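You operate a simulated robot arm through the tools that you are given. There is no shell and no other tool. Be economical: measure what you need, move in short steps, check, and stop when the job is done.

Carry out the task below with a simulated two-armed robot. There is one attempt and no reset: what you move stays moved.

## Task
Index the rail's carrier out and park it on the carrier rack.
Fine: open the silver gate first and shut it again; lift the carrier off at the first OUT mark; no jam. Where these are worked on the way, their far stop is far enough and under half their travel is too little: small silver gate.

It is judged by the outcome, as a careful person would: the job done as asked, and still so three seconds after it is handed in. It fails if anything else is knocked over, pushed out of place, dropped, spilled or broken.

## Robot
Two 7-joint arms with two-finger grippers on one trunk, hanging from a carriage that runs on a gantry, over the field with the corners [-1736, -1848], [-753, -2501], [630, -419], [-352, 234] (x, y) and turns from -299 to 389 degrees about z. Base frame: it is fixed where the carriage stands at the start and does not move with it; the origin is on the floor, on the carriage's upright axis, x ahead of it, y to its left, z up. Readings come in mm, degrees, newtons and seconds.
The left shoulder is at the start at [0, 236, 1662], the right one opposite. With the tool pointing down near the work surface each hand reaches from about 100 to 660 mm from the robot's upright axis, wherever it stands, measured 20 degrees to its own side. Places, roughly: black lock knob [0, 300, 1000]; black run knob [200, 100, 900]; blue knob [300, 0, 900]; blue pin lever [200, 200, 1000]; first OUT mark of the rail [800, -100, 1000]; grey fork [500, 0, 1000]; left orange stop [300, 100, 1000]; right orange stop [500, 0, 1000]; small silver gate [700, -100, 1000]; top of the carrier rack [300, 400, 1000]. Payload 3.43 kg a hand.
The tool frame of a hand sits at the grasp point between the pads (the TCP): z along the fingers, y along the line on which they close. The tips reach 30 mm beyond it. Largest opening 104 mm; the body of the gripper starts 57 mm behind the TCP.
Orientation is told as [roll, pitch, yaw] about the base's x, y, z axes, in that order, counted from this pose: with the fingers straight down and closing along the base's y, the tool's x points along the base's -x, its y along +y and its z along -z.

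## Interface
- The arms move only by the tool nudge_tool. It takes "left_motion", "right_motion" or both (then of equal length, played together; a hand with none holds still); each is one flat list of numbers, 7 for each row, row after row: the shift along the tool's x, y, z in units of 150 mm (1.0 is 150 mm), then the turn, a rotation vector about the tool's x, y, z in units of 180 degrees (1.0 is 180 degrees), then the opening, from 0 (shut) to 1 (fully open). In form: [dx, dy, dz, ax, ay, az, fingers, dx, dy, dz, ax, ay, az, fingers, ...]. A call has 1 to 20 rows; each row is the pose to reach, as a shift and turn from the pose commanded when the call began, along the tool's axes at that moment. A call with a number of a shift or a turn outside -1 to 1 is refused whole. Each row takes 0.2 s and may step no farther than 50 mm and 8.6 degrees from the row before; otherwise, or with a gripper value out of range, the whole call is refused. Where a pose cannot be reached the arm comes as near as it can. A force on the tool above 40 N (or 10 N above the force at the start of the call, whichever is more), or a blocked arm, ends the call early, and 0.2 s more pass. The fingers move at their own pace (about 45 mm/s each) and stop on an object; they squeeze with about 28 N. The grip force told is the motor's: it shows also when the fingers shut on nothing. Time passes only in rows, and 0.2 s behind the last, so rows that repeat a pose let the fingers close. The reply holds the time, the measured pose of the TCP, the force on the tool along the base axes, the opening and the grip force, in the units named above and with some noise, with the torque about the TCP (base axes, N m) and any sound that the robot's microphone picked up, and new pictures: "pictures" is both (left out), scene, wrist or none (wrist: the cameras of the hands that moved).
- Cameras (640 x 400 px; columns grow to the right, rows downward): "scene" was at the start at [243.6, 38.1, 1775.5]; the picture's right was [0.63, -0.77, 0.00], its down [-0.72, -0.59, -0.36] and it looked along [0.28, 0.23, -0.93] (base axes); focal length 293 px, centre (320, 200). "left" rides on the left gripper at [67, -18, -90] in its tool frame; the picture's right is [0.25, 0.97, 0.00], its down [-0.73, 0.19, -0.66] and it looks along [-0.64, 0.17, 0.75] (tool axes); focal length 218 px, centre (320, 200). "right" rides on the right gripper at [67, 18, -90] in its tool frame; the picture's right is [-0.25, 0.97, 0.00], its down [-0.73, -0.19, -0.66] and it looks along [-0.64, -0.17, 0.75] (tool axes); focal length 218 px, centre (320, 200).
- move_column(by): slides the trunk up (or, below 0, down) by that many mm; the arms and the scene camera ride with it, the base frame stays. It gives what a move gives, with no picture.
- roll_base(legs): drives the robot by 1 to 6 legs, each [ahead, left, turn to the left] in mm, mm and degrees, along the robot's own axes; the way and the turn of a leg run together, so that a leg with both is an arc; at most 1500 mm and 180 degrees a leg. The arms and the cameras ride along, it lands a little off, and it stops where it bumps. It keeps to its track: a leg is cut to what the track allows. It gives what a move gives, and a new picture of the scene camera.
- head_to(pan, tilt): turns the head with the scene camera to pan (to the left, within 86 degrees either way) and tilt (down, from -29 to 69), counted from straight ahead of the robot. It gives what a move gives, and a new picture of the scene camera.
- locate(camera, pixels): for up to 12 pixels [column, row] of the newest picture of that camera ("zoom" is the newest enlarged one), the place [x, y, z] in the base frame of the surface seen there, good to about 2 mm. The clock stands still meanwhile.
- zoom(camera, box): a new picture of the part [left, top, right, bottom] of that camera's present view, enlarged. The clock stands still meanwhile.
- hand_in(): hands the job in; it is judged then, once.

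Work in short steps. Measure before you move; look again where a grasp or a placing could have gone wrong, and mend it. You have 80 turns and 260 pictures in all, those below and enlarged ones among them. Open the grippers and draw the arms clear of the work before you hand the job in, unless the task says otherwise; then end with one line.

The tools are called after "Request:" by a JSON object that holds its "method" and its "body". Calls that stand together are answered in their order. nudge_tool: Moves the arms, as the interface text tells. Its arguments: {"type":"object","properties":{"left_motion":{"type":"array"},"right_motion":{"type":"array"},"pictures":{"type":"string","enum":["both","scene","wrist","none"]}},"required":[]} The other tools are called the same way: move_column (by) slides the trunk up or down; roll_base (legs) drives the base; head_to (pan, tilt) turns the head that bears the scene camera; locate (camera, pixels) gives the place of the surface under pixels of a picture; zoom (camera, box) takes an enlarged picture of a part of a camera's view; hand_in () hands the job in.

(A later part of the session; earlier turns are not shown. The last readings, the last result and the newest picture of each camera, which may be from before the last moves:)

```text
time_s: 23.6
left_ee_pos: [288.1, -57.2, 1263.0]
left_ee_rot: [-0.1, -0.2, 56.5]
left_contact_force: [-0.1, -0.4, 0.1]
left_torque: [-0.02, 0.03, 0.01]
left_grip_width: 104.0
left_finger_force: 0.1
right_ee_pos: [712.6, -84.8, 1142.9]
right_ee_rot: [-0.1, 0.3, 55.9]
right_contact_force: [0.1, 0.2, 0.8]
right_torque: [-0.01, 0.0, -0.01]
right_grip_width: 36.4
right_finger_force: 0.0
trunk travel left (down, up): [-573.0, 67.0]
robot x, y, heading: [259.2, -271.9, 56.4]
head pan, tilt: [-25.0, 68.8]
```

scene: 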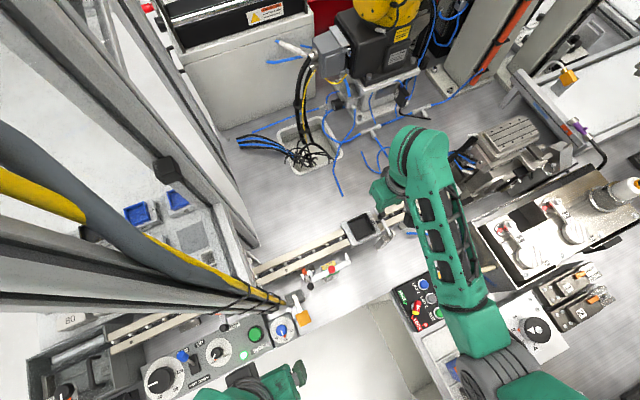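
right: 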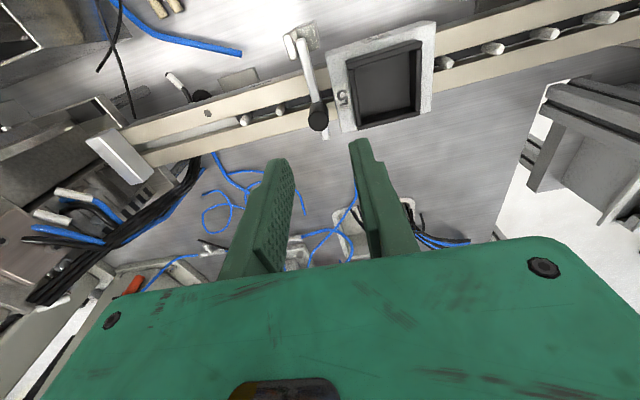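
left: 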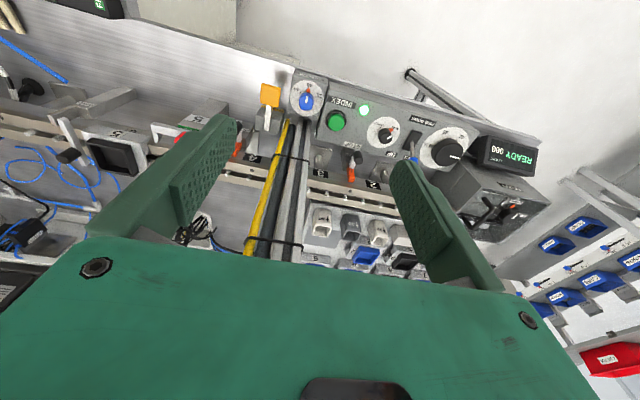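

Hand is over the knob within ~3 mm. I descend straight to z≈1060.

Request:
{"method": "nudge_tool", "body": {"right_motion": [-0.02, 0, 0.2, 0, 0, 0, 0.35, -0.02, 0, 0.38, 0, 0, 0, 0.35, -0.02, 0, 0.48, 0, 0, 0, 0.35, -0.02, 0, 0.55, 0, 0, 0, 0.35], "pictures": "both"}}

Request:
{"method": "zoom", "body": {"camera": "right", "box": [220, 60, 440, 240]}}

Request:
{"method": "zoom", "body": {"camera": "scene", "box": [335, 180, 435, 250]}}

```text
time_s: 24.6
left_ee_pos: [288.2, -58.4, 1264.2]
left_ee_rot: [0.0, -0.2, 56.5]
left_contact_force: [-0.7, -0.7, 0.3]
left_torque: [-0.01, -0.01, -0.01]
left_grip_width: 103.8
left_finger_force: 0.0
right_ee_pos: [712.6, -83.7, 1058.1]
right_ee_rot: [-0.1, 0.2, 55.9]
right_contact_force: [0.2, -0.7, 0.1]
right_torque: [0.02, -0.04, 0.02]
right_grip_width: 36.3
right_finger_force: 0.0
trunk travel left (down, up): [-573.0, 67.0]
robot x, y, heading: [263.4, -271.3, 56.6]
head pan, tilt: [-25.0, 68.8]
```

scene: 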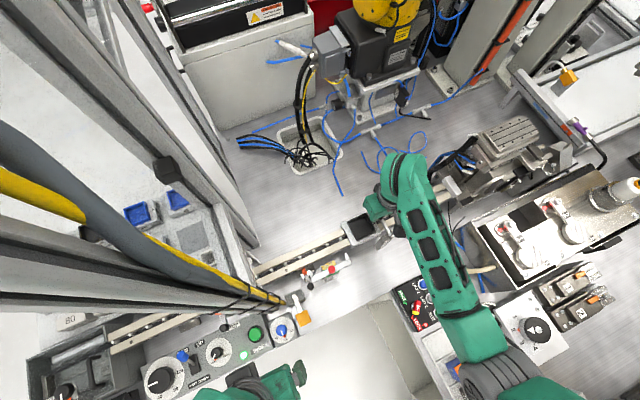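
right: 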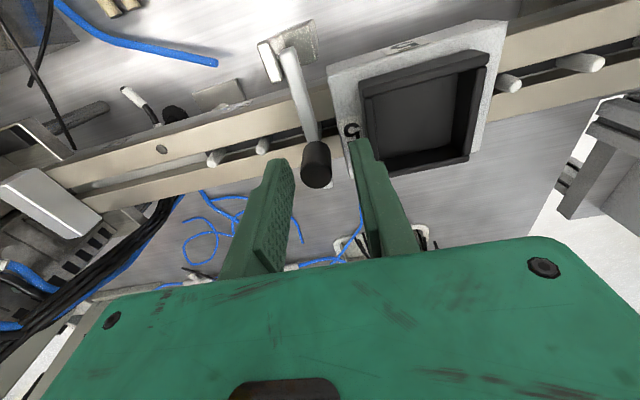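

```text
2.22 times, centred on (330, 150) of right
```

zoom: 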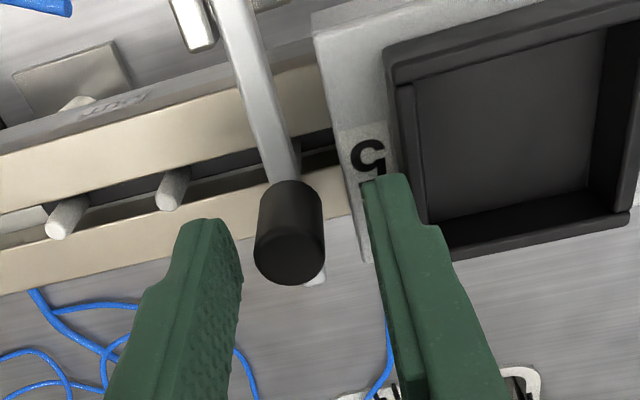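

```text
5.71 times, centred on (385, 215) of scene
```

zoom: 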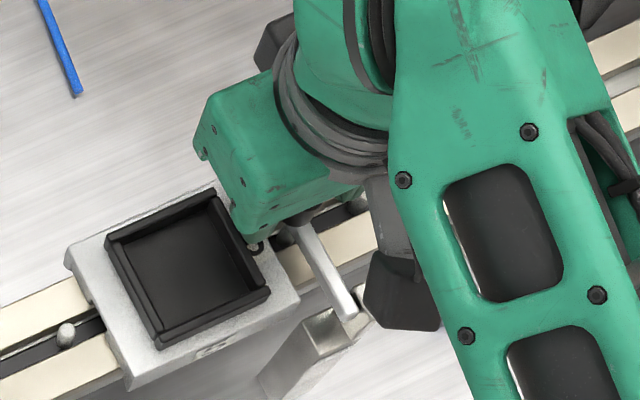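

The knob sits between the fingers. I close and lift along the arc for the first 30° as a test.

Request:
{"method": "nudge_tool", "body": {"right_motion": [0, 0, 0, 0, 0, 0, 0, 0, 0, 0, 0, 0, 0, 0, 0, 0, 0, 0, 0, 0, 0, 0.024, 0, -0.044, 0, 0, 0, 0, 0.048, 0, -0.087, 0, 0, 0, 0, 0.08, 0, -0.125, 0, 0, 0, 0, 0.117, 0, -0.158, 0, 0, 0, 0], "pictures": "both"}}

```text
time_s: 26.2
left_ee_pos: [287.8, -57.4, 1262.4]
left_ee_rot: [-0.2, -0.3, 56.5]
left_contact_force: [0.7, 0.1, -0.5]
left_torque: [-0.03, -0.02, -0.03]
left_grip_width: 104.0
left_finger_force: 0.0
right_ee_pos: [705.2, -96.9, 1084.2]
right_ee_rot: [-0.2, 0.2, 55.9]
right_contact_force: [13.6, 2.2, -15.0]
right_torque: [0.85, -0.76, 0.04]
right_grip_width: 17.6
right_finger_force: 44.9
trunk travel left (down, up): [-573.0, 67.0]
robot x, y, heading: [262.8, -269.9, 56.5]
head pan, tilt: [-25.0, 68.8]
```

scene: 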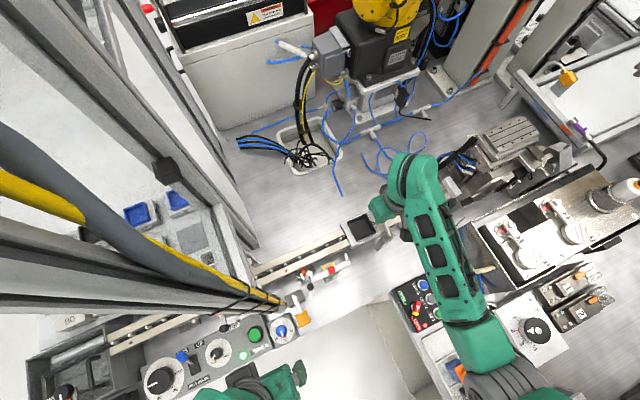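
right: 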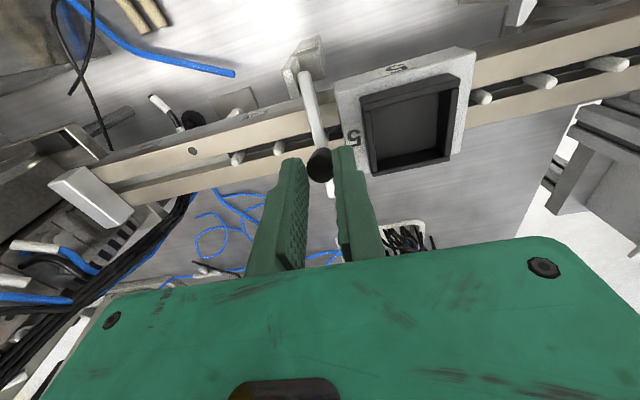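

Forces are modest; I check whether the arm has lifted.

Request:
{"method": "zoom", "body": {"camera": "right", "box": [240, 20, 400, 220]}}

Request:
{"method": "locate", "body": {"camera": "right", "pixels": [[306, 80], [312, 105], [316, 130], [320, 165], [330, 190]]}}

```text
2.00 times, centred on (320, 120) of right
```

zoom: 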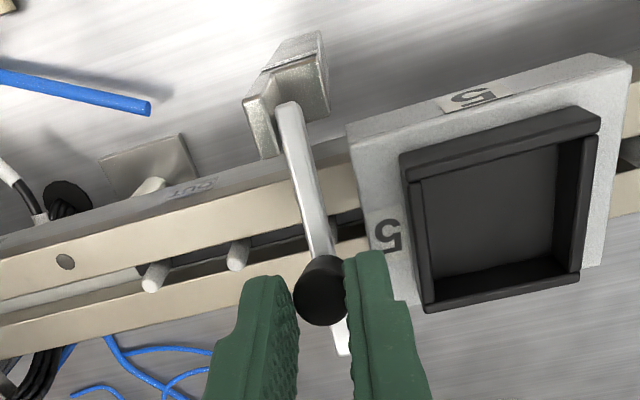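

```text
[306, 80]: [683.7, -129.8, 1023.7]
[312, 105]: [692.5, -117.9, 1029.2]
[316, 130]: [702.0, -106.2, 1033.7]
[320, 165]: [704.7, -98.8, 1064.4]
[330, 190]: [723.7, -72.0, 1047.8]
```

The gate is indeed rising (~20°), but the knob is slipping to the fingertips. I relax the grip slightly, lower deeper over the knob, and regrip.

Request:
{"method": "nudge_tool", "body": {"right_motion": [0, 0, 0, 0, 0, 0, 0.3, 0, 0, 0, 0, 0, 0, 0.3, -0.03, 0, 0.06, 0, 0, 0, 0.3, -0.05, 0, 0.1, 0, 0, 0, 0.3], "pictures": "wrist"}}

Request:
{"method": "zoom", "body": {"camera": "right", "box": [240, 20, 400, 220]}}

```text
time_s: 27.2
left_ee_pos: [287.4, -58.0, 1262.9]
left_ee_rot: [-0.1, -0.2, 56.5]
left_contact_force: [0.4, -0.1, 0.1]
left_torque: [-0.03, 0.03, 0.02]
left_grip_width: 104.0
left_finger_force: 0.1
right_ee_pos: [707.7, -91.0, 1066.7]
right_ee_rot: [0.0, 0.4, 55.8]
right_contact_force: [0.4, 0.2, -0.4]
right_torque: [-0.02, 0.01, 0.02]
right_grip_width: 31.3
right_finger_force: 0.0
trunk travel left (down, up): [-573.0, 67.0]
robot x, y, heading: [266.5, -266.7, 56.3]
head pan, tilt: [-25.0, 68.8]
```

right: 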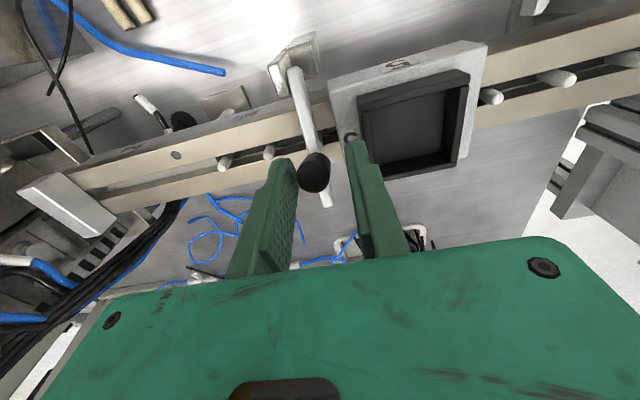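

```text
2.00 times, centred on (320, 120) of right
```

zoom: 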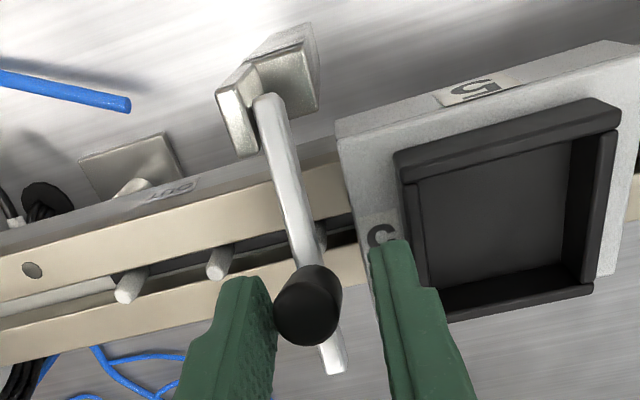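

The gate holds its angle by friction. I lower 10 mm so the TCP is at knob centre, regrip and follow the arc to ~95°.

Request:
{"method": "nudge_tool", "body": {"right_motion": [0, 0, 0.065, 0, 0, 0, 0.3, 0, 0, 0.065, 0, 0, 0, 0, 0, 0, 0.065, 0, 0, 0, 0, 0, 0, 0.065, 0, 0, 0, 0, 0.033, 0, 0.03, 0, 0, 0, 0, 0.07, 0, -0.002, 0, 0, 0, 0, 0.11, 0, -0.028, 0, 0, 0, 0, 0.155, 0, -0.049, 0, 0, 0, 0, 0.2, 0, -0.063, 0, 0, 0, 0, 0.251, 0, -0.072, 0, 0, 0, 0, 0.3, 0, -0.072, 0, 0, 0, 0, 0.348, 0, -0.07, 0, 0, 0, 0], "pictures": "both"}}

Request:
{"method": "zoom", "body": {"camera": "right", "box": [220, 0, 420, 220]}}

```text
time_s: 29.8
left_ee_pos: [288.0, -57.4, 1263.2]
left_ee_rot: [-0.2, -0.2, 56.6]
left_contact_force: [0.2, 0.2, 0.0]
left_torque: [0.0, 0.01, 0.02]
left_grip_width: 104.0
left_finger_force: 0.0
right_ee_pos: [672.5, -137.1, 1073.6]
right_ee_rot: [0.4, 1.3, 55.9]
right_contact_force: [-1.0, -1.0, -1.9]
right_torque: [0.09, -0.09, -0.01]
right_grip_width: 0.0
right_finger_force: 34.5
trunk travel left (down, up): [-573.0, 67.0]
robot x, y, heading: [264.7, -268.7, 56.5]
head pan, tilt: [-25.0, 68.8]
```

scene: 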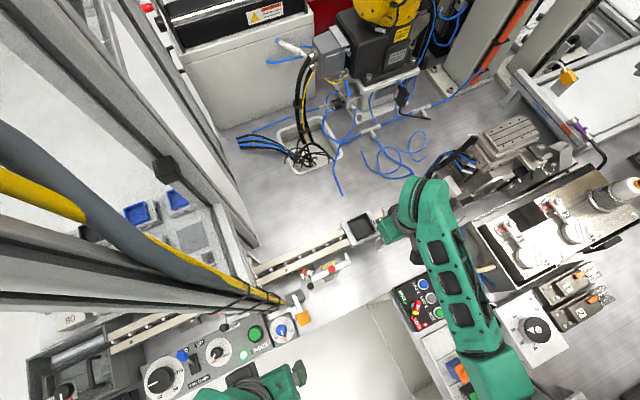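
right: 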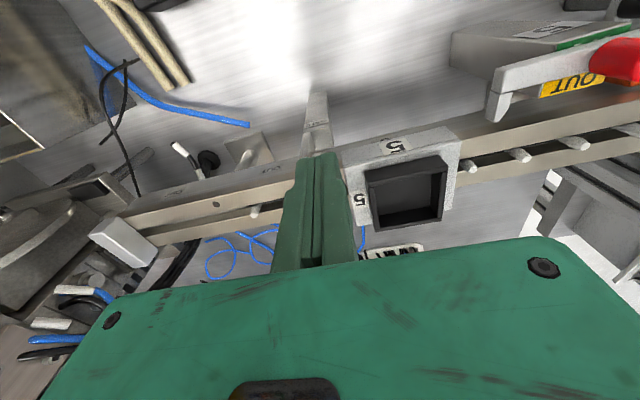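

```text
1.82 times, centred on (320, 110) of right
```

zoom: 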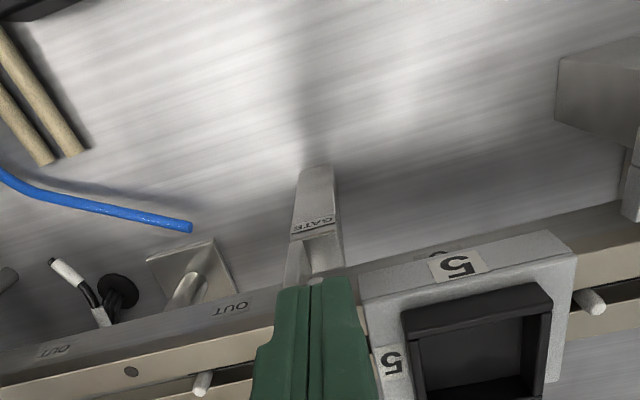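

The fingers ended empty; the gate is hidden behind them. I raise the hand to look.

Request:
{"method": "nudge_tool", "body": {"right_motion": [0, 0, -0.25, 0, 0, 0, 0, 0, 0, -0.5, 0, 0, 0, 0.3, 0.15, 0, -0.7, 0, 0, 0, 0.3], "pictures": "wrist"}}

Request:
{"method": "zoom", "body": {"camera": "right", "box": [260, 100, 440, 240]}}

```text
time_s: 30.6
left_ee_pos: [287.9, -58.3, 1263.6]
left_ee_rot: [-0.2, -0.2, 56.5]
left_contact_force: [0.0, 1.1, -0.9]
left_torque: [-0.05, 0.0, 0.02]
left_grip_width: 104.1
left_finger_force: 0.2
right_ee_pos: [664.7, -154.8, 1183.7]
right_ee_rot: [-0.2, 0.3, 55.9]
right_contact_force: [-0.6, -0.3, 0.5]
right_torque: [-0.03, 0.04, -0.02]
right_grip_width: 31.4
right_finger_force: 0.0
trunk travel left (down, up): [-573.0, 67.0]
robot x, y, heading: [260.6, -271.5, 56.4]
head pan, tilt: [-25.0, 68.8]
```

right: 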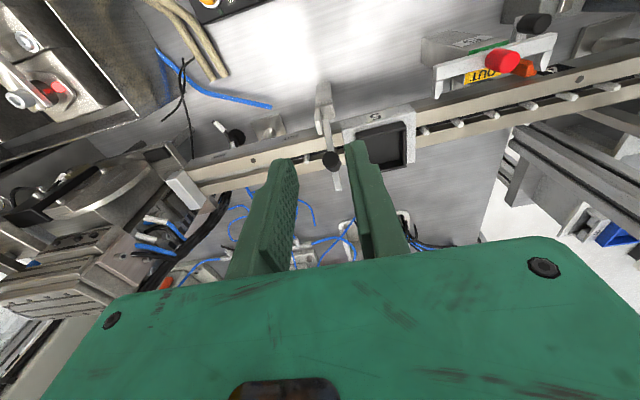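

```text
2.86 times, centred on (350, 170) of right
```

zoom: 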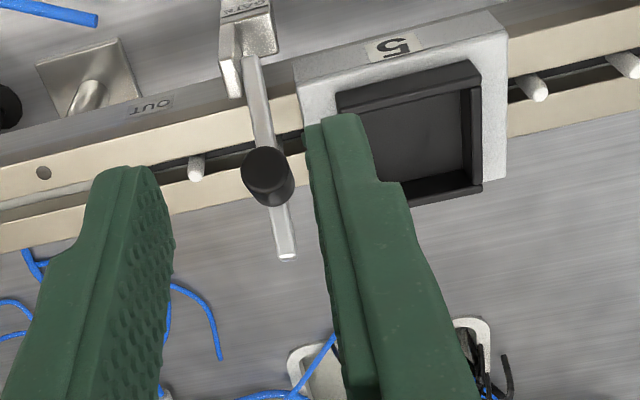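

Request:
{"method": "locate", "body": {"camera": "zoom", "pixels": [[265, 175], [255, 70], [285, 250], [262, 130], [230, 90], [270, 165]]}}

```text
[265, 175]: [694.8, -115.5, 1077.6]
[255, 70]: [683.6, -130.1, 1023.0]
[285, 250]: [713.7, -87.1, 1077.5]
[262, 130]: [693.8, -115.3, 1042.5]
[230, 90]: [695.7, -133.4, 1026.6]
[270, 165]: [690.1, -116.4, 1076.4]
```

The gate now stands at ~46° and stays. I'll bring the closed fingers behind its rear end and pull it toward me past vertical.

Request:
{"method": "nudge_tool", "body": {"right_motion": [-0.3, -0.01, 0, 0, 0, 0, 0, -0.6, -0.01, 0, 0, 0, 0, 0, -0.76, -0.01, 0, 0, 0, 0, 0, -0.76, -0.01, 0.3, 0, 0, 0, 0, -0.76, -0.01, 0.55, 0, 0, 0, 0, -0.76, -0.01, 0.69, 0, 0, 0, 0], "pictures": "wrist"}}

Request:
{"method": "zoom", "body": {"camera": "right", "box": [220, 0, 420, 200]}}

```text
time_s: 32.0
left_ee_pos: [288.1, -58.0, 1263.6]
left_ee_rot: [-0.1, -0.2, 56.5]
left_contact_force: [-0.1, -0.7, 0.0]
left_torque: [0.03, -0.02, -0.02]
left_grip_width: 103.9
left_finger_force: 0.0
right_ee_pos: [731.3, -60.1, 1080.4]
right_ee_rot: [-0.1, 0.3, 55.8]
right_contact_force: [0.3, 0.9, 1.0]
right_torque: [0.01, -0.05, -0.01]
right_grip_width: 0.0
right_finger_force: 28.1
trunk travel left (down, up): [-573.0, 67.0]
robot x, y, heading: [263.4, -270.8, 56.6]
head pan, tilt: [-25.0, 68.8]
```

right: 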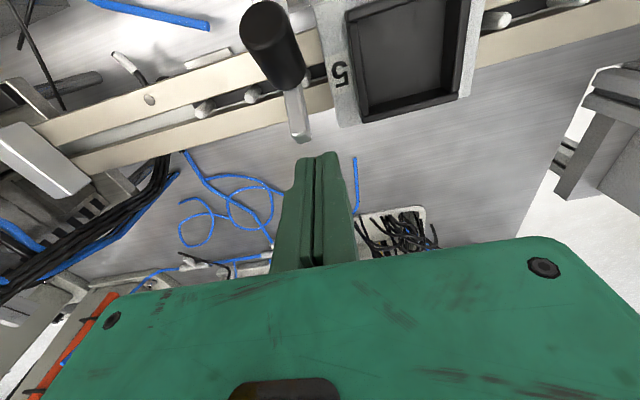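

```text
2.00 times, centred on (320, 100) of right
```

zoom: 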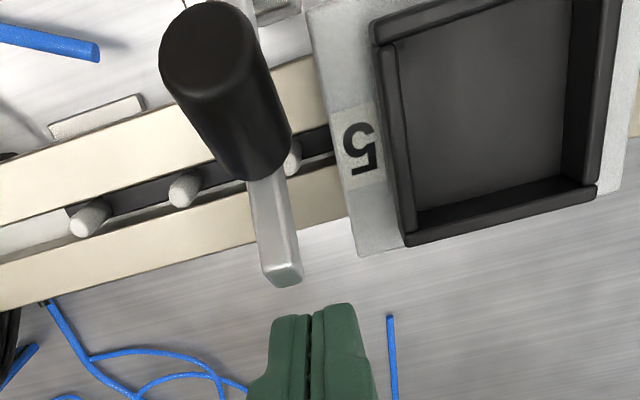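

The fingers are behind the arm end, aligned. I pull toward me ~78 mm in small steps.

Request:
{"method": "nudge_tool", "body": {"right_motion": [0.08, 0, 0, 0, 0, 0, 0, 0.16, 0, 0, 0, 0, 0, 0, 0.24, 0, 0, 0, 0, 0, 0, 0.32, 0, 0, 0, 0, 0, 0, 0.4, 0, 0, 0, 0, 0, 0, 0.46, 0, 0, 0, 0, 0, 0, 0.52, 0, 0, 0, 0, 0, 0], "pictures": "wrist"}}

Request:
{"method": "zoom", "body": {"camera": "right", "box": [220, 0, 420, 200]}}

```text
time_s: 33.6
left_ee_pos: [289.6, -52.6, 1263.4]
left_ee_rot: [-0.2, -0.4, 56.6]
left_contact_force: [-0.9, 0.1, -0.8]
left_torque: [0.01, 0.0, 0.0]
left_grip_width: 104.2
left_finger_force: 0.0
right_ee_pos: [692.4, -115.8, 1084.2]
right_ee_rot: [-0.2, -0.5, 56.1]
right_contact_force: [18.8, 30.5, -6.0]
right_torque: [0.53, -0.62, -0.03]
right_grip_width: 5.8
right_finger_force: 34.6
trunk travel left (down, up): [-573.0, 67.0]
robot x, y, heading: [261.9, -269.0, 56.6]
head pan, tilt: [-25.0, 68.8]
```

right: 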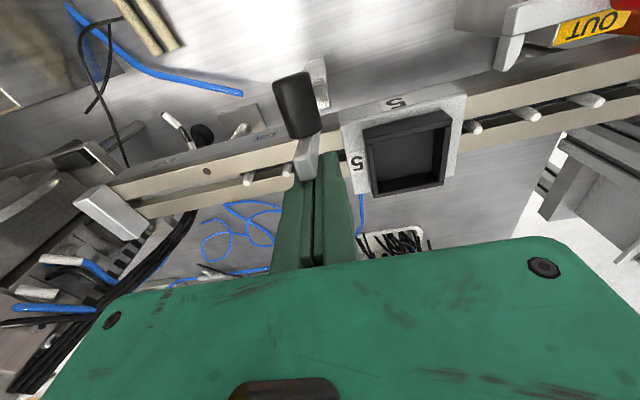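

```text
2.00 times, centred on (320, 100) of right
```

zoom: 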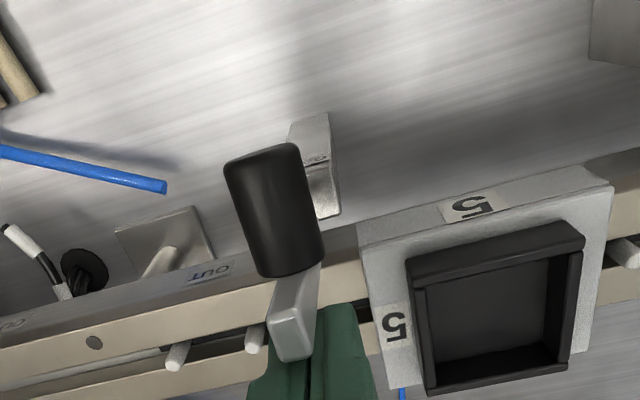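

Request:
{"method": "locate", "body": {"camera": "right", "pixels": [[309, 170], [308, 145], [297, 105], [292, 80], [305, 120]]}}

```text
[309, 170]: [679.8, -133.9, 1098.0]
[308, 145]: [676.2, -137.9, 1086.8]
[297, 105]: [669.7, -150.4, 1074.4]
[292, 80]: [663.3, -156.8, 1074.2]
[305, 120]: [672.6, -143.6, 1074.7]
```

Arm tip is now at z 1098 slightly past vertical, with 36 N resisting: the gate is at its far stop. I back off, rise and retract the right hand.

Request:
{"method": "nudge_tool", "body": {"right_motion": [-0.1, 0, 0, 0, 0, 0, 0, -0.2, 0, 0, 0, 0, 0, 0, -0.2, 0, -0.3, 0, 0, 0, 0, -0.2, 0, -0.6, 0, 0, 0, 0, -0.2, 0, -0.9, 0, 0, 0, 0, -0.1, 0, -1, 0, 0, 0, 0, 0.2, 0, -1, 0, 0, 0, 0, 0.5, 0, -1, 0, 0, 0, 0.5, 0.8, 0, -1, 0, 0, 0, 1], "pictures": "both"}}

Request:
{"method": "zoom", "body": {"camera": "right", "box": [240, 120, 420, 240]}}

```text
time_s: 35.6
left_ee_pos: [287.3, -57.6, 1263.3]
left_ee_rot: [-0.1, -0.2, 56.4]
left_contact_force: [0.1, 0.0, 0.6]
left_torque: [-0.03, -0.01, 0.01]
left_grip_width: 104.1
left_finger_force: 0.1
right_ee_pos: [619.4, -222.3, 1230.4]
right_ee_rot: [-0.1, 0.2, 55.9]
right_contact_force: [-0.2, -0.6, 0.5]
right_torque: [0.03, -0.03, 0.01]
right_grip_width: 50.7
right_finger_force: 0.1
trunk travel left (down, up): [-573.0, 67.0]
robot x, y, heading: [263.3, -271.6, 56.6]
head pan, tilt: [-25.0, 68.8]
```

scene: 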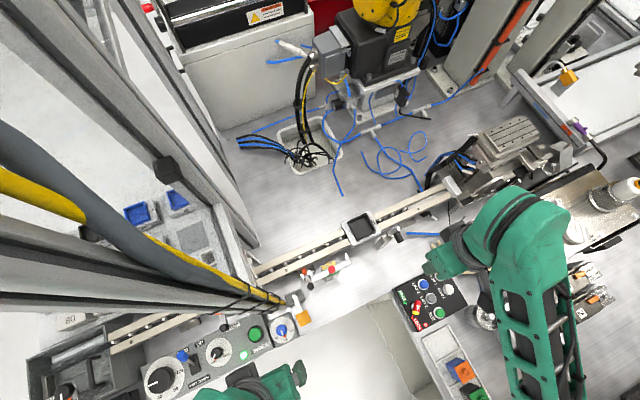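
right: 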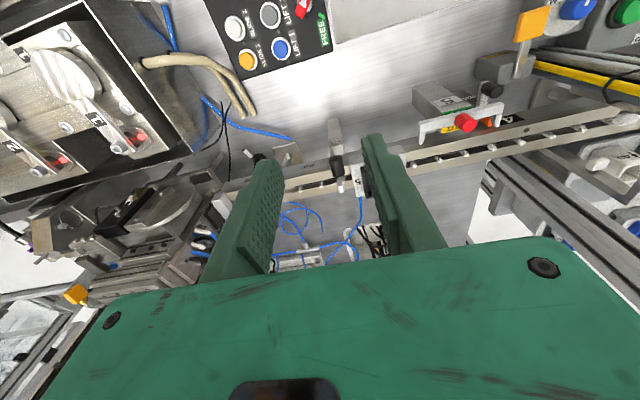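

```text
3.33 times, centred on (330, 180) of right
```

zoom: 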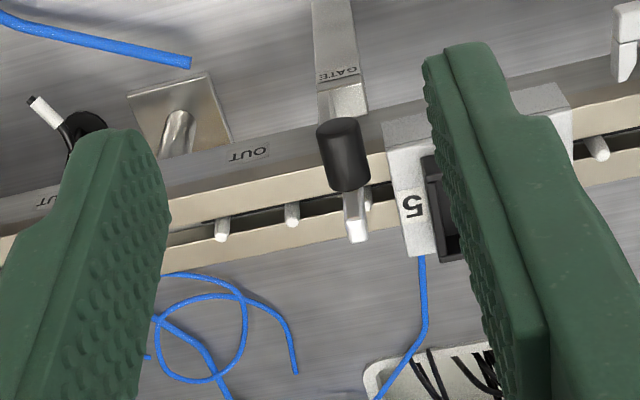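

Gate is open. I retract the right hand a bit more and drive left ~300 mm to inspect the dial and drive box closely.

Request:
{"method": "nudge_tool", "body": {"right_motion": [0.2, 0, -0.1, 0, 0, 0, 1, 0.4, 0, -0.2, 0, 0, 0, 1], "pictures": "none"}}

Request:
{"method": "roll_base", "body": {"legs": [[0, 300, 0]]}}

Request:
{"method": "head_to", "body": {"pan": 40, "tilt": 65}}

```text
time_s: 36.2
left_ee_pos: [287.7, -57.7, 1263.4]
left_ee_rot: [0.0, -0.2, 56.5]
left_contact_force: [-0.5, 0.8, 0.4]
left_torque: [-0.01, 0.02, 0.0]
left_grip_width: 104.0
left_finger_force: 0.1
right_ee_pos: [587.2, -274.7, 1258.2]
right_ee_rot: [-0.1, 0.1, 55.9]
right_contact_force: [-0.2, 0.3, 0.5]
right_torque: [-0.02, 0.01, -0.05]
right_grip_width: 103.8
right_finger_force: 0.8
trunk travel left (down, up): [-573.0, 67.0]
robot x, y, heading: [261.5, -270.1, 56.8]
head pan, tilt: [-25.0, 68.8]
```

```text
time_s: 38.3
left_ee_pos: [42.0, 106.2, 1262.7]
left_ee_rot: [-0.2, -0.2, 56.3]
left_contact_force: [-0.4, 0.2, -0.2]
left_torque: [-0.01, -0.04, -0.02]
left_grip_width: 103.9
left_finger_force: 0.0
right_ee_pos: [340.3, -111.2, 1258.7]
right_ee_rot: [-0.1, 0.0, 55.6]
right_contact_force: [0.1, -0.2, 0.7]
right_torque: [0.0, 0.02, -0.03]
right_grip_width: 104.0
right_finger_force: 0.1
trunk travel left (down, up): [-573.0, 67.0]
robot x, y, heading: [13.5, -105.6, 56.4]
head pan, tilt: [-25.0, 68.8]
```

scene: 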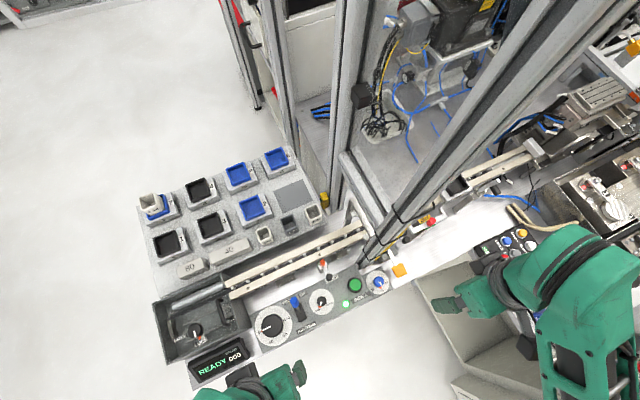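

```text
time_s: 39.6
left_ee_pos: [40.9, 106.5, 1262.4]
left_ee_rot: [-0.1, -0.3, 56.4]
left_contact_force: [-0.2, -0.1, 0.3]
left_torque: [0.0, -0.02, 0.0]
left_grip_width: 103.9
left_finger_force: 0.0
right_ee_pos: [341.0, -112.4, 1259.0]
right_ee_rot: [-0.1, 0.1, 55.7]
right_contact_force: [-0.7, 0.1, -0.7]
right_torque: [0.02, 0.0, 0.06]
right_grip_width: 104.1
right_finger_force: 0.0
trunk travel left (down, up): [-573.0, 67.0]
robot x, y, heading: [17.7, -106.3, 56.4]
head pan, tilt: [40.0, 65.0]
```

scene: 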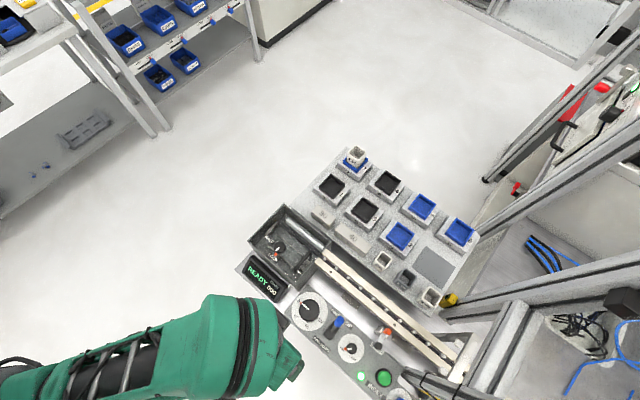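

Request:
{"method": "head_to", "body": {"pan": 5, "tilt": 69}}

Request:
{"method": "zoom", "body": {"camera": "scene", "box": [180, 250, 320, 350]}}

Request:
{"method": "zoom", "body": {"camera": "scene", "box": [280, 240, 430, 350]}}

```text
time_s: 40.6
left_ee_pos: [40.4, 105.9, 1263.7]
left_ee_rot: [-0.1, -0.2, 56.3]
left_contact_force: [-0.2, -0.9, 0.3]
left_torque: [-0.04, -0.01, 0.0]
left_grip_width: 103.9
left_finger_force: 0.1
right_ee_pos: [341.2, -110.7, 1259.1]
right_ee_rot: [-0.1, 0.1, 55.7]
right_contact_force: [0.0, 0.5, -0.4]
right_torque: [0.0, 0.01, 0.02]
right_grip_width: 104.0
right_finger_force: 0.0
trunk travel left (down, up): [-573.0, 67.0]
robot x, y, heading: [17.4, -107.6, 56.7]
head pan, tilt: [5.0, 68.8]
```

scene: 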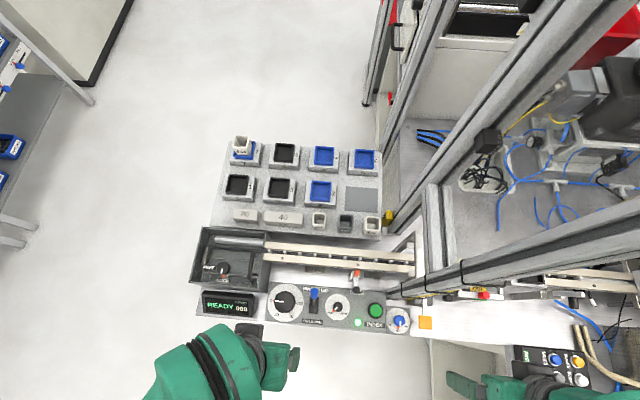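

```text
4.00 times, centred on (250, 300) of scene
```

zoom: 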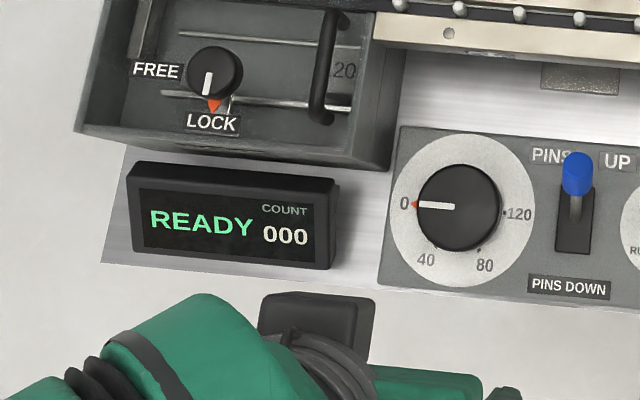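

```text
3.64 times, centred on (355, 295) of scene
```

zoom: 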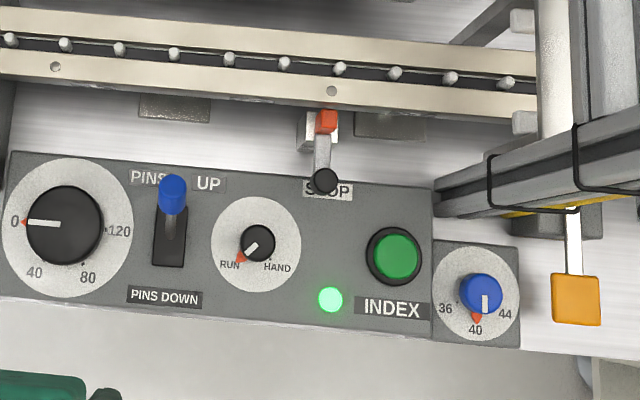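

I look at the drive box from the left wrist camera.

Request:
{"method": "nudge_tool", "body": {"left_motion": [0, 0.3, 0, 0, 0, 0, 1, 0, 0.6, 0, 0, 0, 0, 1, 0, 0.9, 0, 0, 0, 0, 1], "pictures": "wrist"}}

Request:
{"method": "zoom", "body": {"camera": "scene", "box": [185, 220, 275, 295]}}

```text
time_s: 41.4
left_ee_pos: [-70.1, 179.0, 1261.9]
left_ee_rot: [-0.1, -0.6, 56.3]
left_contact_force: [-0.7, 0.4, 0.2]
left_torque: [-0.01, -0.01, 0.02]
left_grip_width: 103.8
left_finger_force: 0.0
right_ee_pos: [340.4, -110.4, 1259.9]
right_ee_rot: [-0.1, 0.2, 55.7]
right_contact_force: [0.2, -0.6, -0.2]
right_torque: [0.0, 0.01, 0.0]
right_grip_width: 103.9
right_finger_force: 0.0
trunk travel left (down, up): [-573.0, 67.0]
robot x, y, heading: [17.2, -106.5, 56.1]
head pan, tilt: [5.0, 68.8]
```

left: 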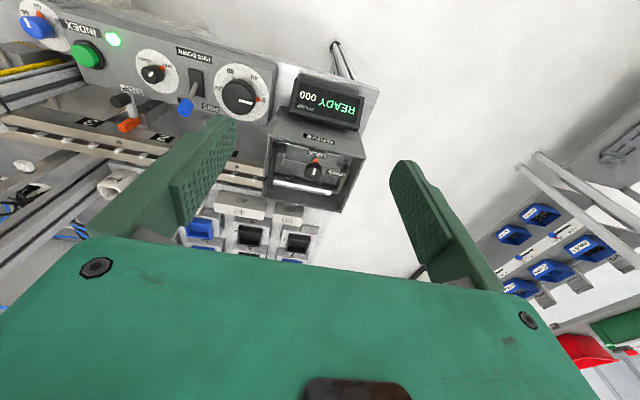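

```text
5.33 times, centred on (230, 258) of scene
```

zoom: 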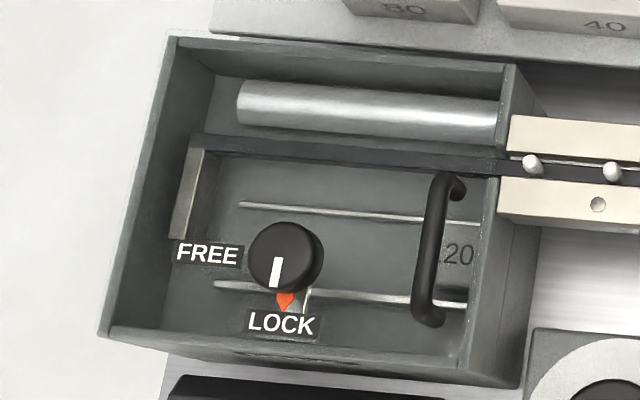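

Request:
{"method": "locate", "body": {"camera": "zoom", "pixels": [[165, 190], [195, 160], [185, 200], [435, 250], [493, 250], [285, 245], [240, 205], [215, 285], [460, 255], [530, 160], [490, 105], [240, 100]]}}

Request:
{"method": "zoom", "body": {"camera": "left", "box": [240, 60, 380, 220]}}

```text
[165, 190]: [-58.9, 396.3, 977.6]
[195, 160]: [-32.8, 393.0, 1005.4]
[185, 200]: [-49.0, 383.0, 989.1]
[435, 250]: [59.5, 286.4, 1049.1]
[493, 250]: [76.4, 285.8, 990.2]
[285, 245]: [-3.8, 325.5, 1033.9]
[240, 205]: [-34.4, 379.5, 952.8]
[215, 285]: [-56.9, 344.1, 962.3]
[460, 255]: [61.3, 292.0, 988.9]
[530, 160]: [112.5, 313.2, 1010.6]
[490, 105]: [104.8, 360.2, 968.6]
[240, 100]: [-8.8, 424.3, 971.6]
```

```text
2.50 times, centred on (310, 140) of left
```

zoom: 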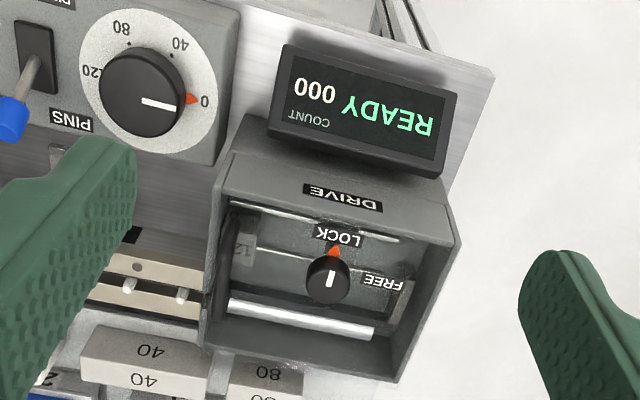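

My reading of the machine: the "120" block in the DRIVE box gives a 120 mm stroke = one station pitch; the display says READY, RUN, LOCK and pins UP; stops and fork are withdrawn. One INDEX press should move the carrier 6→OUT. I bring the right hand, closed and tilted 30° (body toward me, away from the post), above INDEX.

Request:
{"method": "nudge_tool", "body": {"right_motion": [0, 0.3, 0, 0, -0.042, 0, 0, 0, 0.6, 0, 0, -0.084, 0, 0, 0, 0.87, 0.2, 0, -0.126, 0, 0, -0.2, 0.87, 0.45, 0, -0.167, 0, 0, -0.4, 0.87, 0.7, 0, -0.167, 0, 0, -0.61, 0.87, 0.9, 0, -0.167, 0, 0, -0.61, 0.87, 1, 0, -0.167, 0, 0], "pictures": "both"}}

Request:
{"method": "locate", "body": {"camera": "scene", "pixels": [[376, 310], [399, 318], [425, 323], [357, 322]]}}

```text
refused: row 3 steps farther than a row can; nothing moved
```

```text
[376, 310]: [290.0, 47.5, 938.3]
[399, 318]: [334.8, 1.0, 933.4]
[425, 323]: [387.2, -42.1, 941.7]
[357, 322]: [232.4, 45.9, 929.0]
```

Row 3 was slightly too long; I smooth the steps.

Request:
{"method": "nudge_tool", "body": {"right_motion": [0, 0.3, 0, 0, -0.042, 0, 0, 0, 0.6, 0, 0, -0.084, 0, 0, 0, 0.87, 0.1, 0, -0.126, 0, 0, -0.15, 0.87, 0.35, 0, -0.167, 0, 0, -0.32, 0.87, 0.58, 0, -0.167, 0, 0, -0.48, 0.87, 0.8, 0, -0.167, 0, 0, -0.61, 0.87, 1, 0, -0.167, 0, 0], "pictures": "both"}}

```text
time_s: 43.2
left_ee_pos: [-74.0, 181.9, 1263.0]
left_ee_rot: [0.1, -0.5, 56.5]
left_contact_force: [0.4, -0.8, 0.7]
left_torque: [0.05, 0.03, -0.01]
left_grip_width: 103.9
left_finger_force: 0.1
right_ee_pos: [330.9, 60.3, 1116.7]
right_ee_rot: [0.6, -30.5, 56.8]
right_contact_force: [-21.3, 17.4, -1.5]
right_torque: [-1.58, -1.95, 0.01]
right_grip_width: 0.2
right_finger_force: 28.0
right hand out of reach, approached as far as the arm can: row 1, 2, 3, 4, 5, 6, 7
trunk travel left (down, up): [-573.0, 67.0]
robot x, y, heading: [17.2, -103.1, 56.8]
head pan, tilt: [5.0, 68.8]
stopped in row 7 (right hand): the force on the tool passed its limit at 42 N (the readings are from after the stop); the commanded pose is now the measured one
```

scene: 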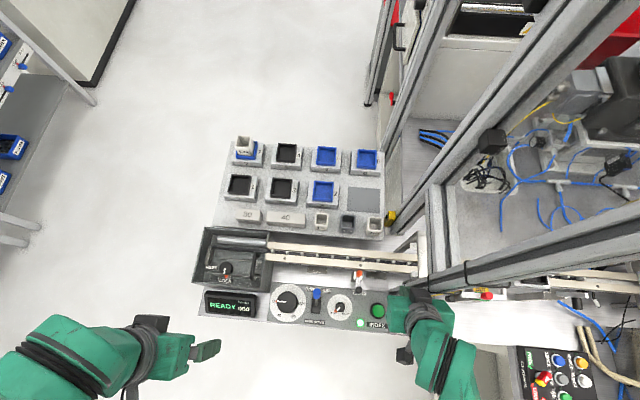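
right: 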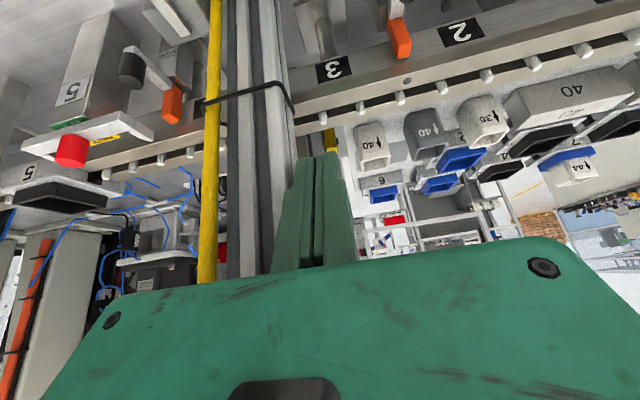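

The hand ended off-target against the post (reach limit on the inside). I back the base away to free it and gain reach.

Request:
{"method": "roll_base", "body": {"legs": [[-90, 25, 0]]}}

Request:
{"method": "nudge_tool", "body": {"right_motion": [0, 0, 0, 0, 0, 0, 0], "pictures": "wrist"}}

```text
time_s: 44.3
left_ee_pos: [-139.0, 119.8, 1262.7]
left_ee_rot: [-0.1, -0.5, 56.4]
left_contact_force: [-0.6, -0.3, 1.0]
left_torque: [0.01, 0.0, 0.04]
left_grip_width: 104.3
left_finger_force: 0.0
right_ee_pos: [267.5, -3.5, 1117.1]
right_ee_rot: [0.3, -30.4, 56.6]
right_contact_force: [0.4, 0.3, 0.1]
right_torque: [0.03, -0.02, -0.03]
right_grip_width: 0.0
right_finger_force: 27.7
trunk travel left (down, up): [-573.0, 67.0]
robot x, y, heading: [-53.8, -164.6, 56.4]
head pan, tilt: [5.0, 68.8]
```

scene: 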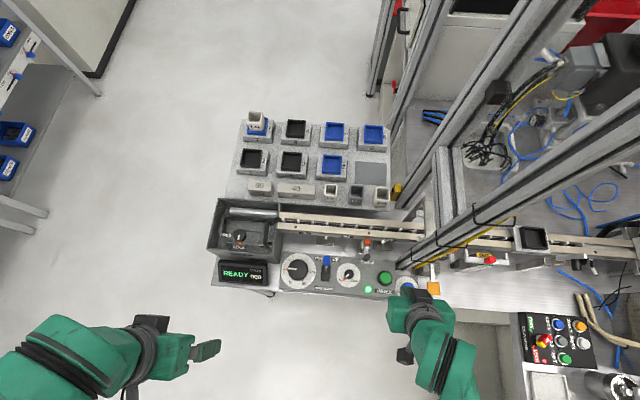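

```text
time_s: 44.7
left_ee_pos: [-139.5, 120.5, 1261.7]
left_ee_rot: [-0.1, -0.6, 56.3]
left_contact_force: [-0.1, -0.4, 0.6]
left_torque: [-0.03, 0.02, -0.02]
left_grip_width: 103.7
left_finger_force: 0.1
right_ee_pos: [267.2, -4.4, 1116.7]
right_ee_rot: [0.1, -30.4, 56.6]
right_contact_force: [0.6, 0.5, 0.4]
right_torque: [-0.01, 0.0, 0.01]
right_grip_width: 0.0
right_finger_force: 27.6
trunk travel left (down, up): [-573.0, 67.0]
robot x, y, heading: [-53.9, -162.2, 56.3]
head pan, tilt: [5.0, 68.8]
```

right: 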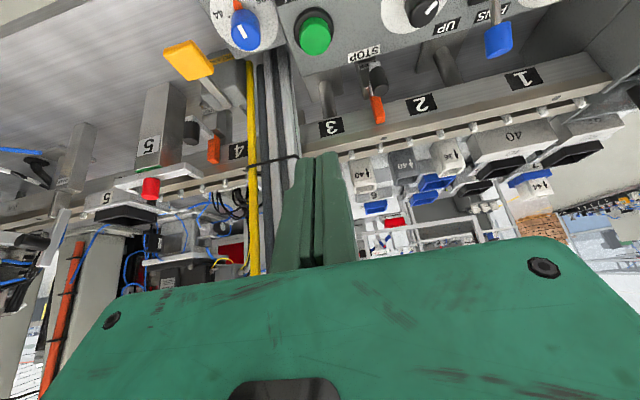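

Free again: TCP u=225, v=144, z=1117 with 30° tilt. I move to hover ~40 mm above INDEX.

Request:
{"method": "nudge_tool", "body": {"right_motion": [0.02, 0.02, 0.2, 0, 0, 0, 0, 0.04, 0.04, 0.4, 0, 0, 0, 0, 0.07, 0.067, 0.6, 0, 0, 0, 0, 0.091, 0.067, 0.77, 0, 0, 0, 0], "pictures": "both"}}

Request:
{"method": "zoom", "body": {"camera": "right", "box": [220, 0, 420, 220]}}

```text
time_s: 45.7
left_ee_pos: [-140.3, 121.0, 1262.2]
left_ee_rot: [-0.1, -0.6, 56.3]
left_contact_force: [0.6, -0.1, -0.4]
left_torque: [0.02, 0.02, 0.02]
left_grip_width: 104.2
left_finger_force: 0.1
right_ee_pos: [304.9, 36.7, 1021.3]
right_ee_rot: [0.4, -30.1, 56.7]
right_contact_force: [-0.3, -0.7, -0.6]
right_torque: [0.01, 0.02, -0.01]
right_grip_width: 0.0
right_finger_force: 28.5
right hand out of reach, approached as far as the arm can: row 1, 2, 3, 4
trunk travel left (down, up): [-573.0, 67.0]
robot x, y, heading: [-54.6, -165.9, 56.3]
head pan, tilt: [5.0, 68.8]
```

scene: 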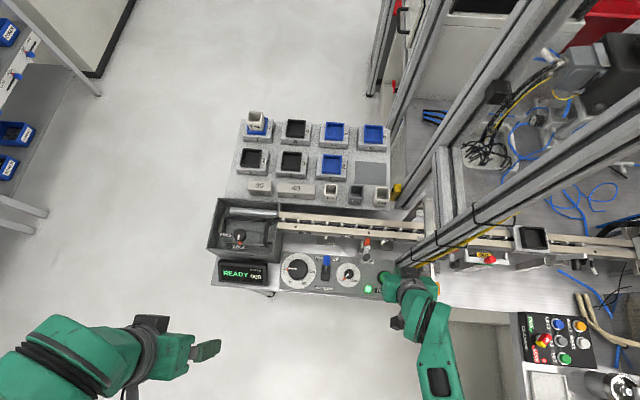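
right: 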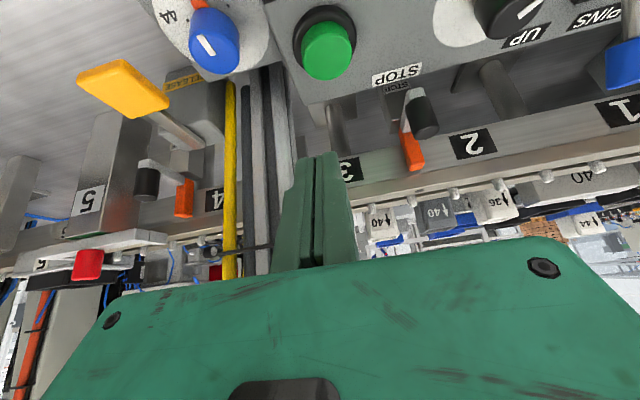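

```text
1.82 times, centred on (320, 110) of right
```

zoom: 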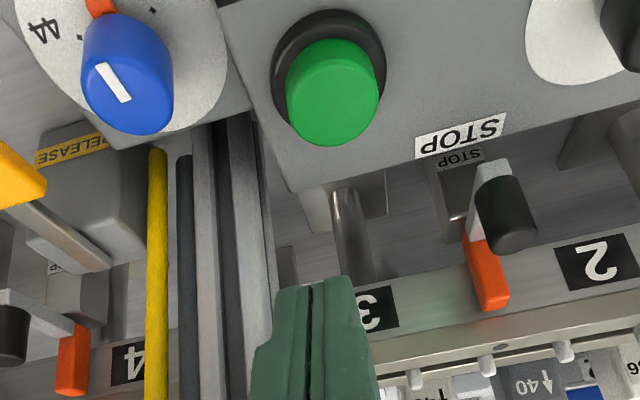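

I correct the lateral position at this height (TCP u=234→215, v=199→190).

Request:
{"method": "nudge_tool", "body": {"right_motion": [0.05, 0.06, -0.03, 0, 0, 0, 0, 0.05, 0.12, -0.03, 0, 0, 0, 0], "pictures": "none"}}

Request:
{"method": "move_column", "body": {"by": -25}}

```text
time_s: 46.3
left_ee_pos: [-138.8, 120.7, 1263.5]
left_ee_rot: [-0.1, -0.6, 56.3]
left_contact_force: [-0.7, 0.1, 0.0]
left_torque: [0.01, 0.03, -0.04]
left_grip_width: 104.2
left_finger_force: 0.0
right_ee_pos: [302.8, 34.8, 1030.2]
right_ee_rot: [0.3, -30.2, 56.7]
right_contact_force: [-0.9, -0.1, -0.1]
right_torque: [0.0, 0.0, -0.01]
right_grip_width: 0.0
right_finger_force: 28.3
right hand out of reach, approached as far as the arm can: row 1, 2
trunk travel left (down, up): [-573.0, 67.0]
robot x, y, heading: [-54.3, -163.5, 56.2]
head pan, tilt: [5.0, 68.8]
```

```text
time_s: 47.0
left_ee_pos: [-139.0, 121.1, 1237.1]
left_ee_rot: [0.0, -0.6, 56.4]
left_contact_force: [0.4, -0.4, 0.1]
left_torque: [-0.01, 0.0, 0.0]
left_grip_width: 104.2
left_finger_force: 0.1
right_ee_pos: [301.5, 34.0, 1004.8]
right_ee_rot: [0.3, -30.3, 56.7]
right_contact_force: [-0.2, 0.2, 0.2]
right_torque: [0.01, 0.0, 0.01]
right_grip_width: 0.0
right_finger_force: 27.6
trunk travel left (down, up): [-548.0, 92.0]
robot x, y, heading: [-52.3, -161.1, 55.9]
head pan, tilt: [5.0, 68.8]
```

The arm is limited sideways, so I shift with the base, then lower with the column.

Request:
{"method": "roll_base", "body": {"legs": [[-5, 17, 0]]}}

Request:
{"method": "move_column", "body": {"by": -22}}

Request:
{"method": "nudge_tool", "body": {"right_motion": [0, 0, 0, 0, 0, 0, 0], "pictures": "both"}}

Request:
{"method": "zoom", "body": {"camera": "right", "box": [220, 0, 420, 200]}}

```text
time_s: 47.8
left_ee_pos: [-155.7, 125.7, 1236.4]
left_ee_rot: [-0.1, -0.6, 56.3]
left_contact_force: [-0.4, 1.1, 0.1]
left_torque: [0.0, 0.02, 0.01]
left_grip_width: 103.8
left_finger_force: 0.0
right_ee_pos: [285.0, 39.8, 1004.3]
right_ee_rot: [0.2, -30.3, 56.8]
right_contact_force: [0.4, -0.5, -0.4]
right_torque: [0.0, -0.04, 0.01]
right_grip_width: 0.0
right_finger_force: 27.8
trunk travel left (down, up): [-548.0, 92.0]
robot x, y, heading: [-68.6, -157.2, 56.5]
head pan, tilt: [5.0, 68.8]
```

scene: 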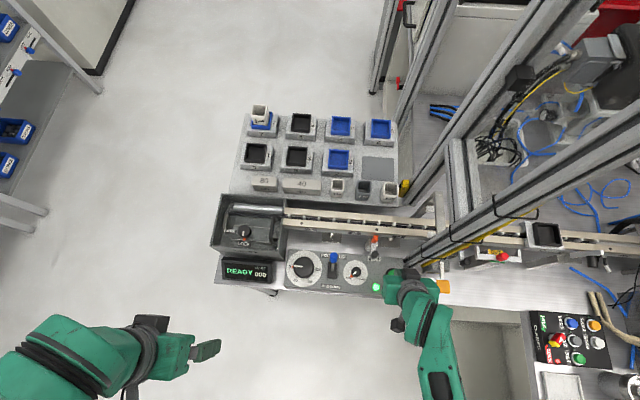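

```text
time_s: 48.5
left_ee_pos: [-156.2, 124.3, 1215.0]
left_ee_rot: [-0.1, -0.6, 56.2]
left_contact_force: [0.2, -0.8, 0.0]
left_torque: [-0.01, -0.01, -0.04]
left_grip_width: 103.8
left_finger_force: 0.1
right_ee_pos: [283.7, 39.9, 983.4]
right_ee_rot: [0.3, -30.2, 56.8]
right_contact_force: [-0.3, 0.1, 0.0]
right_torque: [0.01, 0.02, -0.01]
right_grip_width: 0.0
right_finger_force: 28.0
trunk travel left (down, up): [-526.0, 114.0]
robot x, y, heading: [-68.4, -159.5, 56.5]
head pan, tilt: [5.0, 68.8]
```

```text
time_s: 48.9
left_ee_pos: [-156.0, 126.5, 1215.8]
left_ee_rot: [-0.1, -0.6, 56.3]
left_contact_force: [-0.6, -0.1, 0.2]
left_torque: [0.02, -0.03, -0.04]
left_grip_width: 104.0
left_finger_force: 0.1
right_ee_pos: [284.9, 39.7, 983.7]
right_ee_rot: [0.3, -30.2, 56.7]
right_contact_force: [-0.5, -0.2, 0.2]
right_torque: [0.0, 0.04, 0.01]
right_grip_width: 0.0
right_finger_force: 27.9
trunk travel left (down, up): [-526.0, 114.0]
robot x, y, heading: [-71.2, -160.7, 56.4]
head pan, tilt: [5.0, 68.8]
```

scene: 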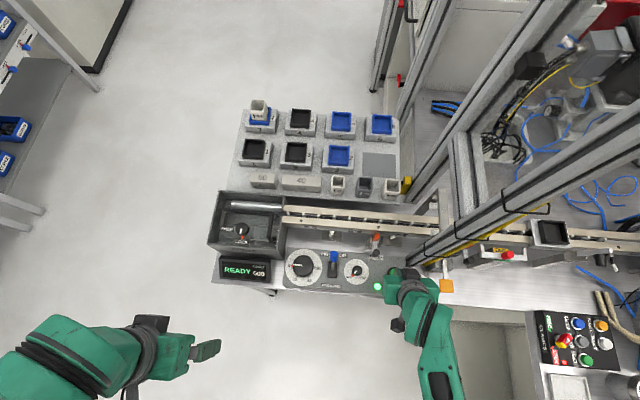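
right: 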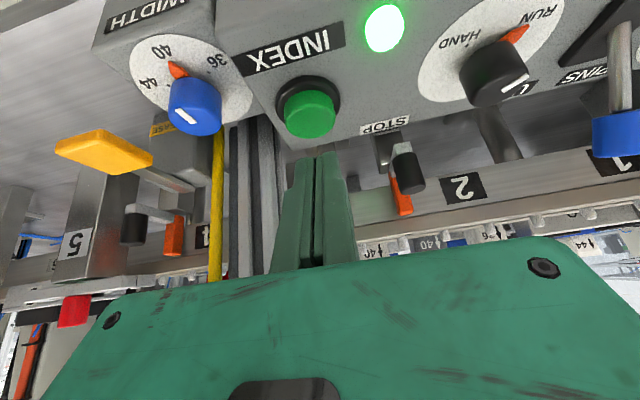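

```text
2.00 times, centred on (320, 100) of right
```

zoom: 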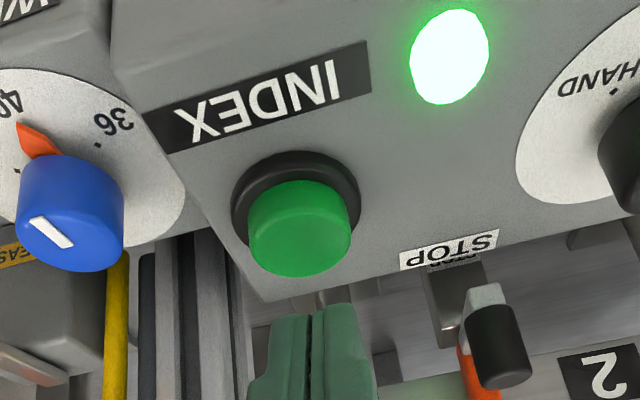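

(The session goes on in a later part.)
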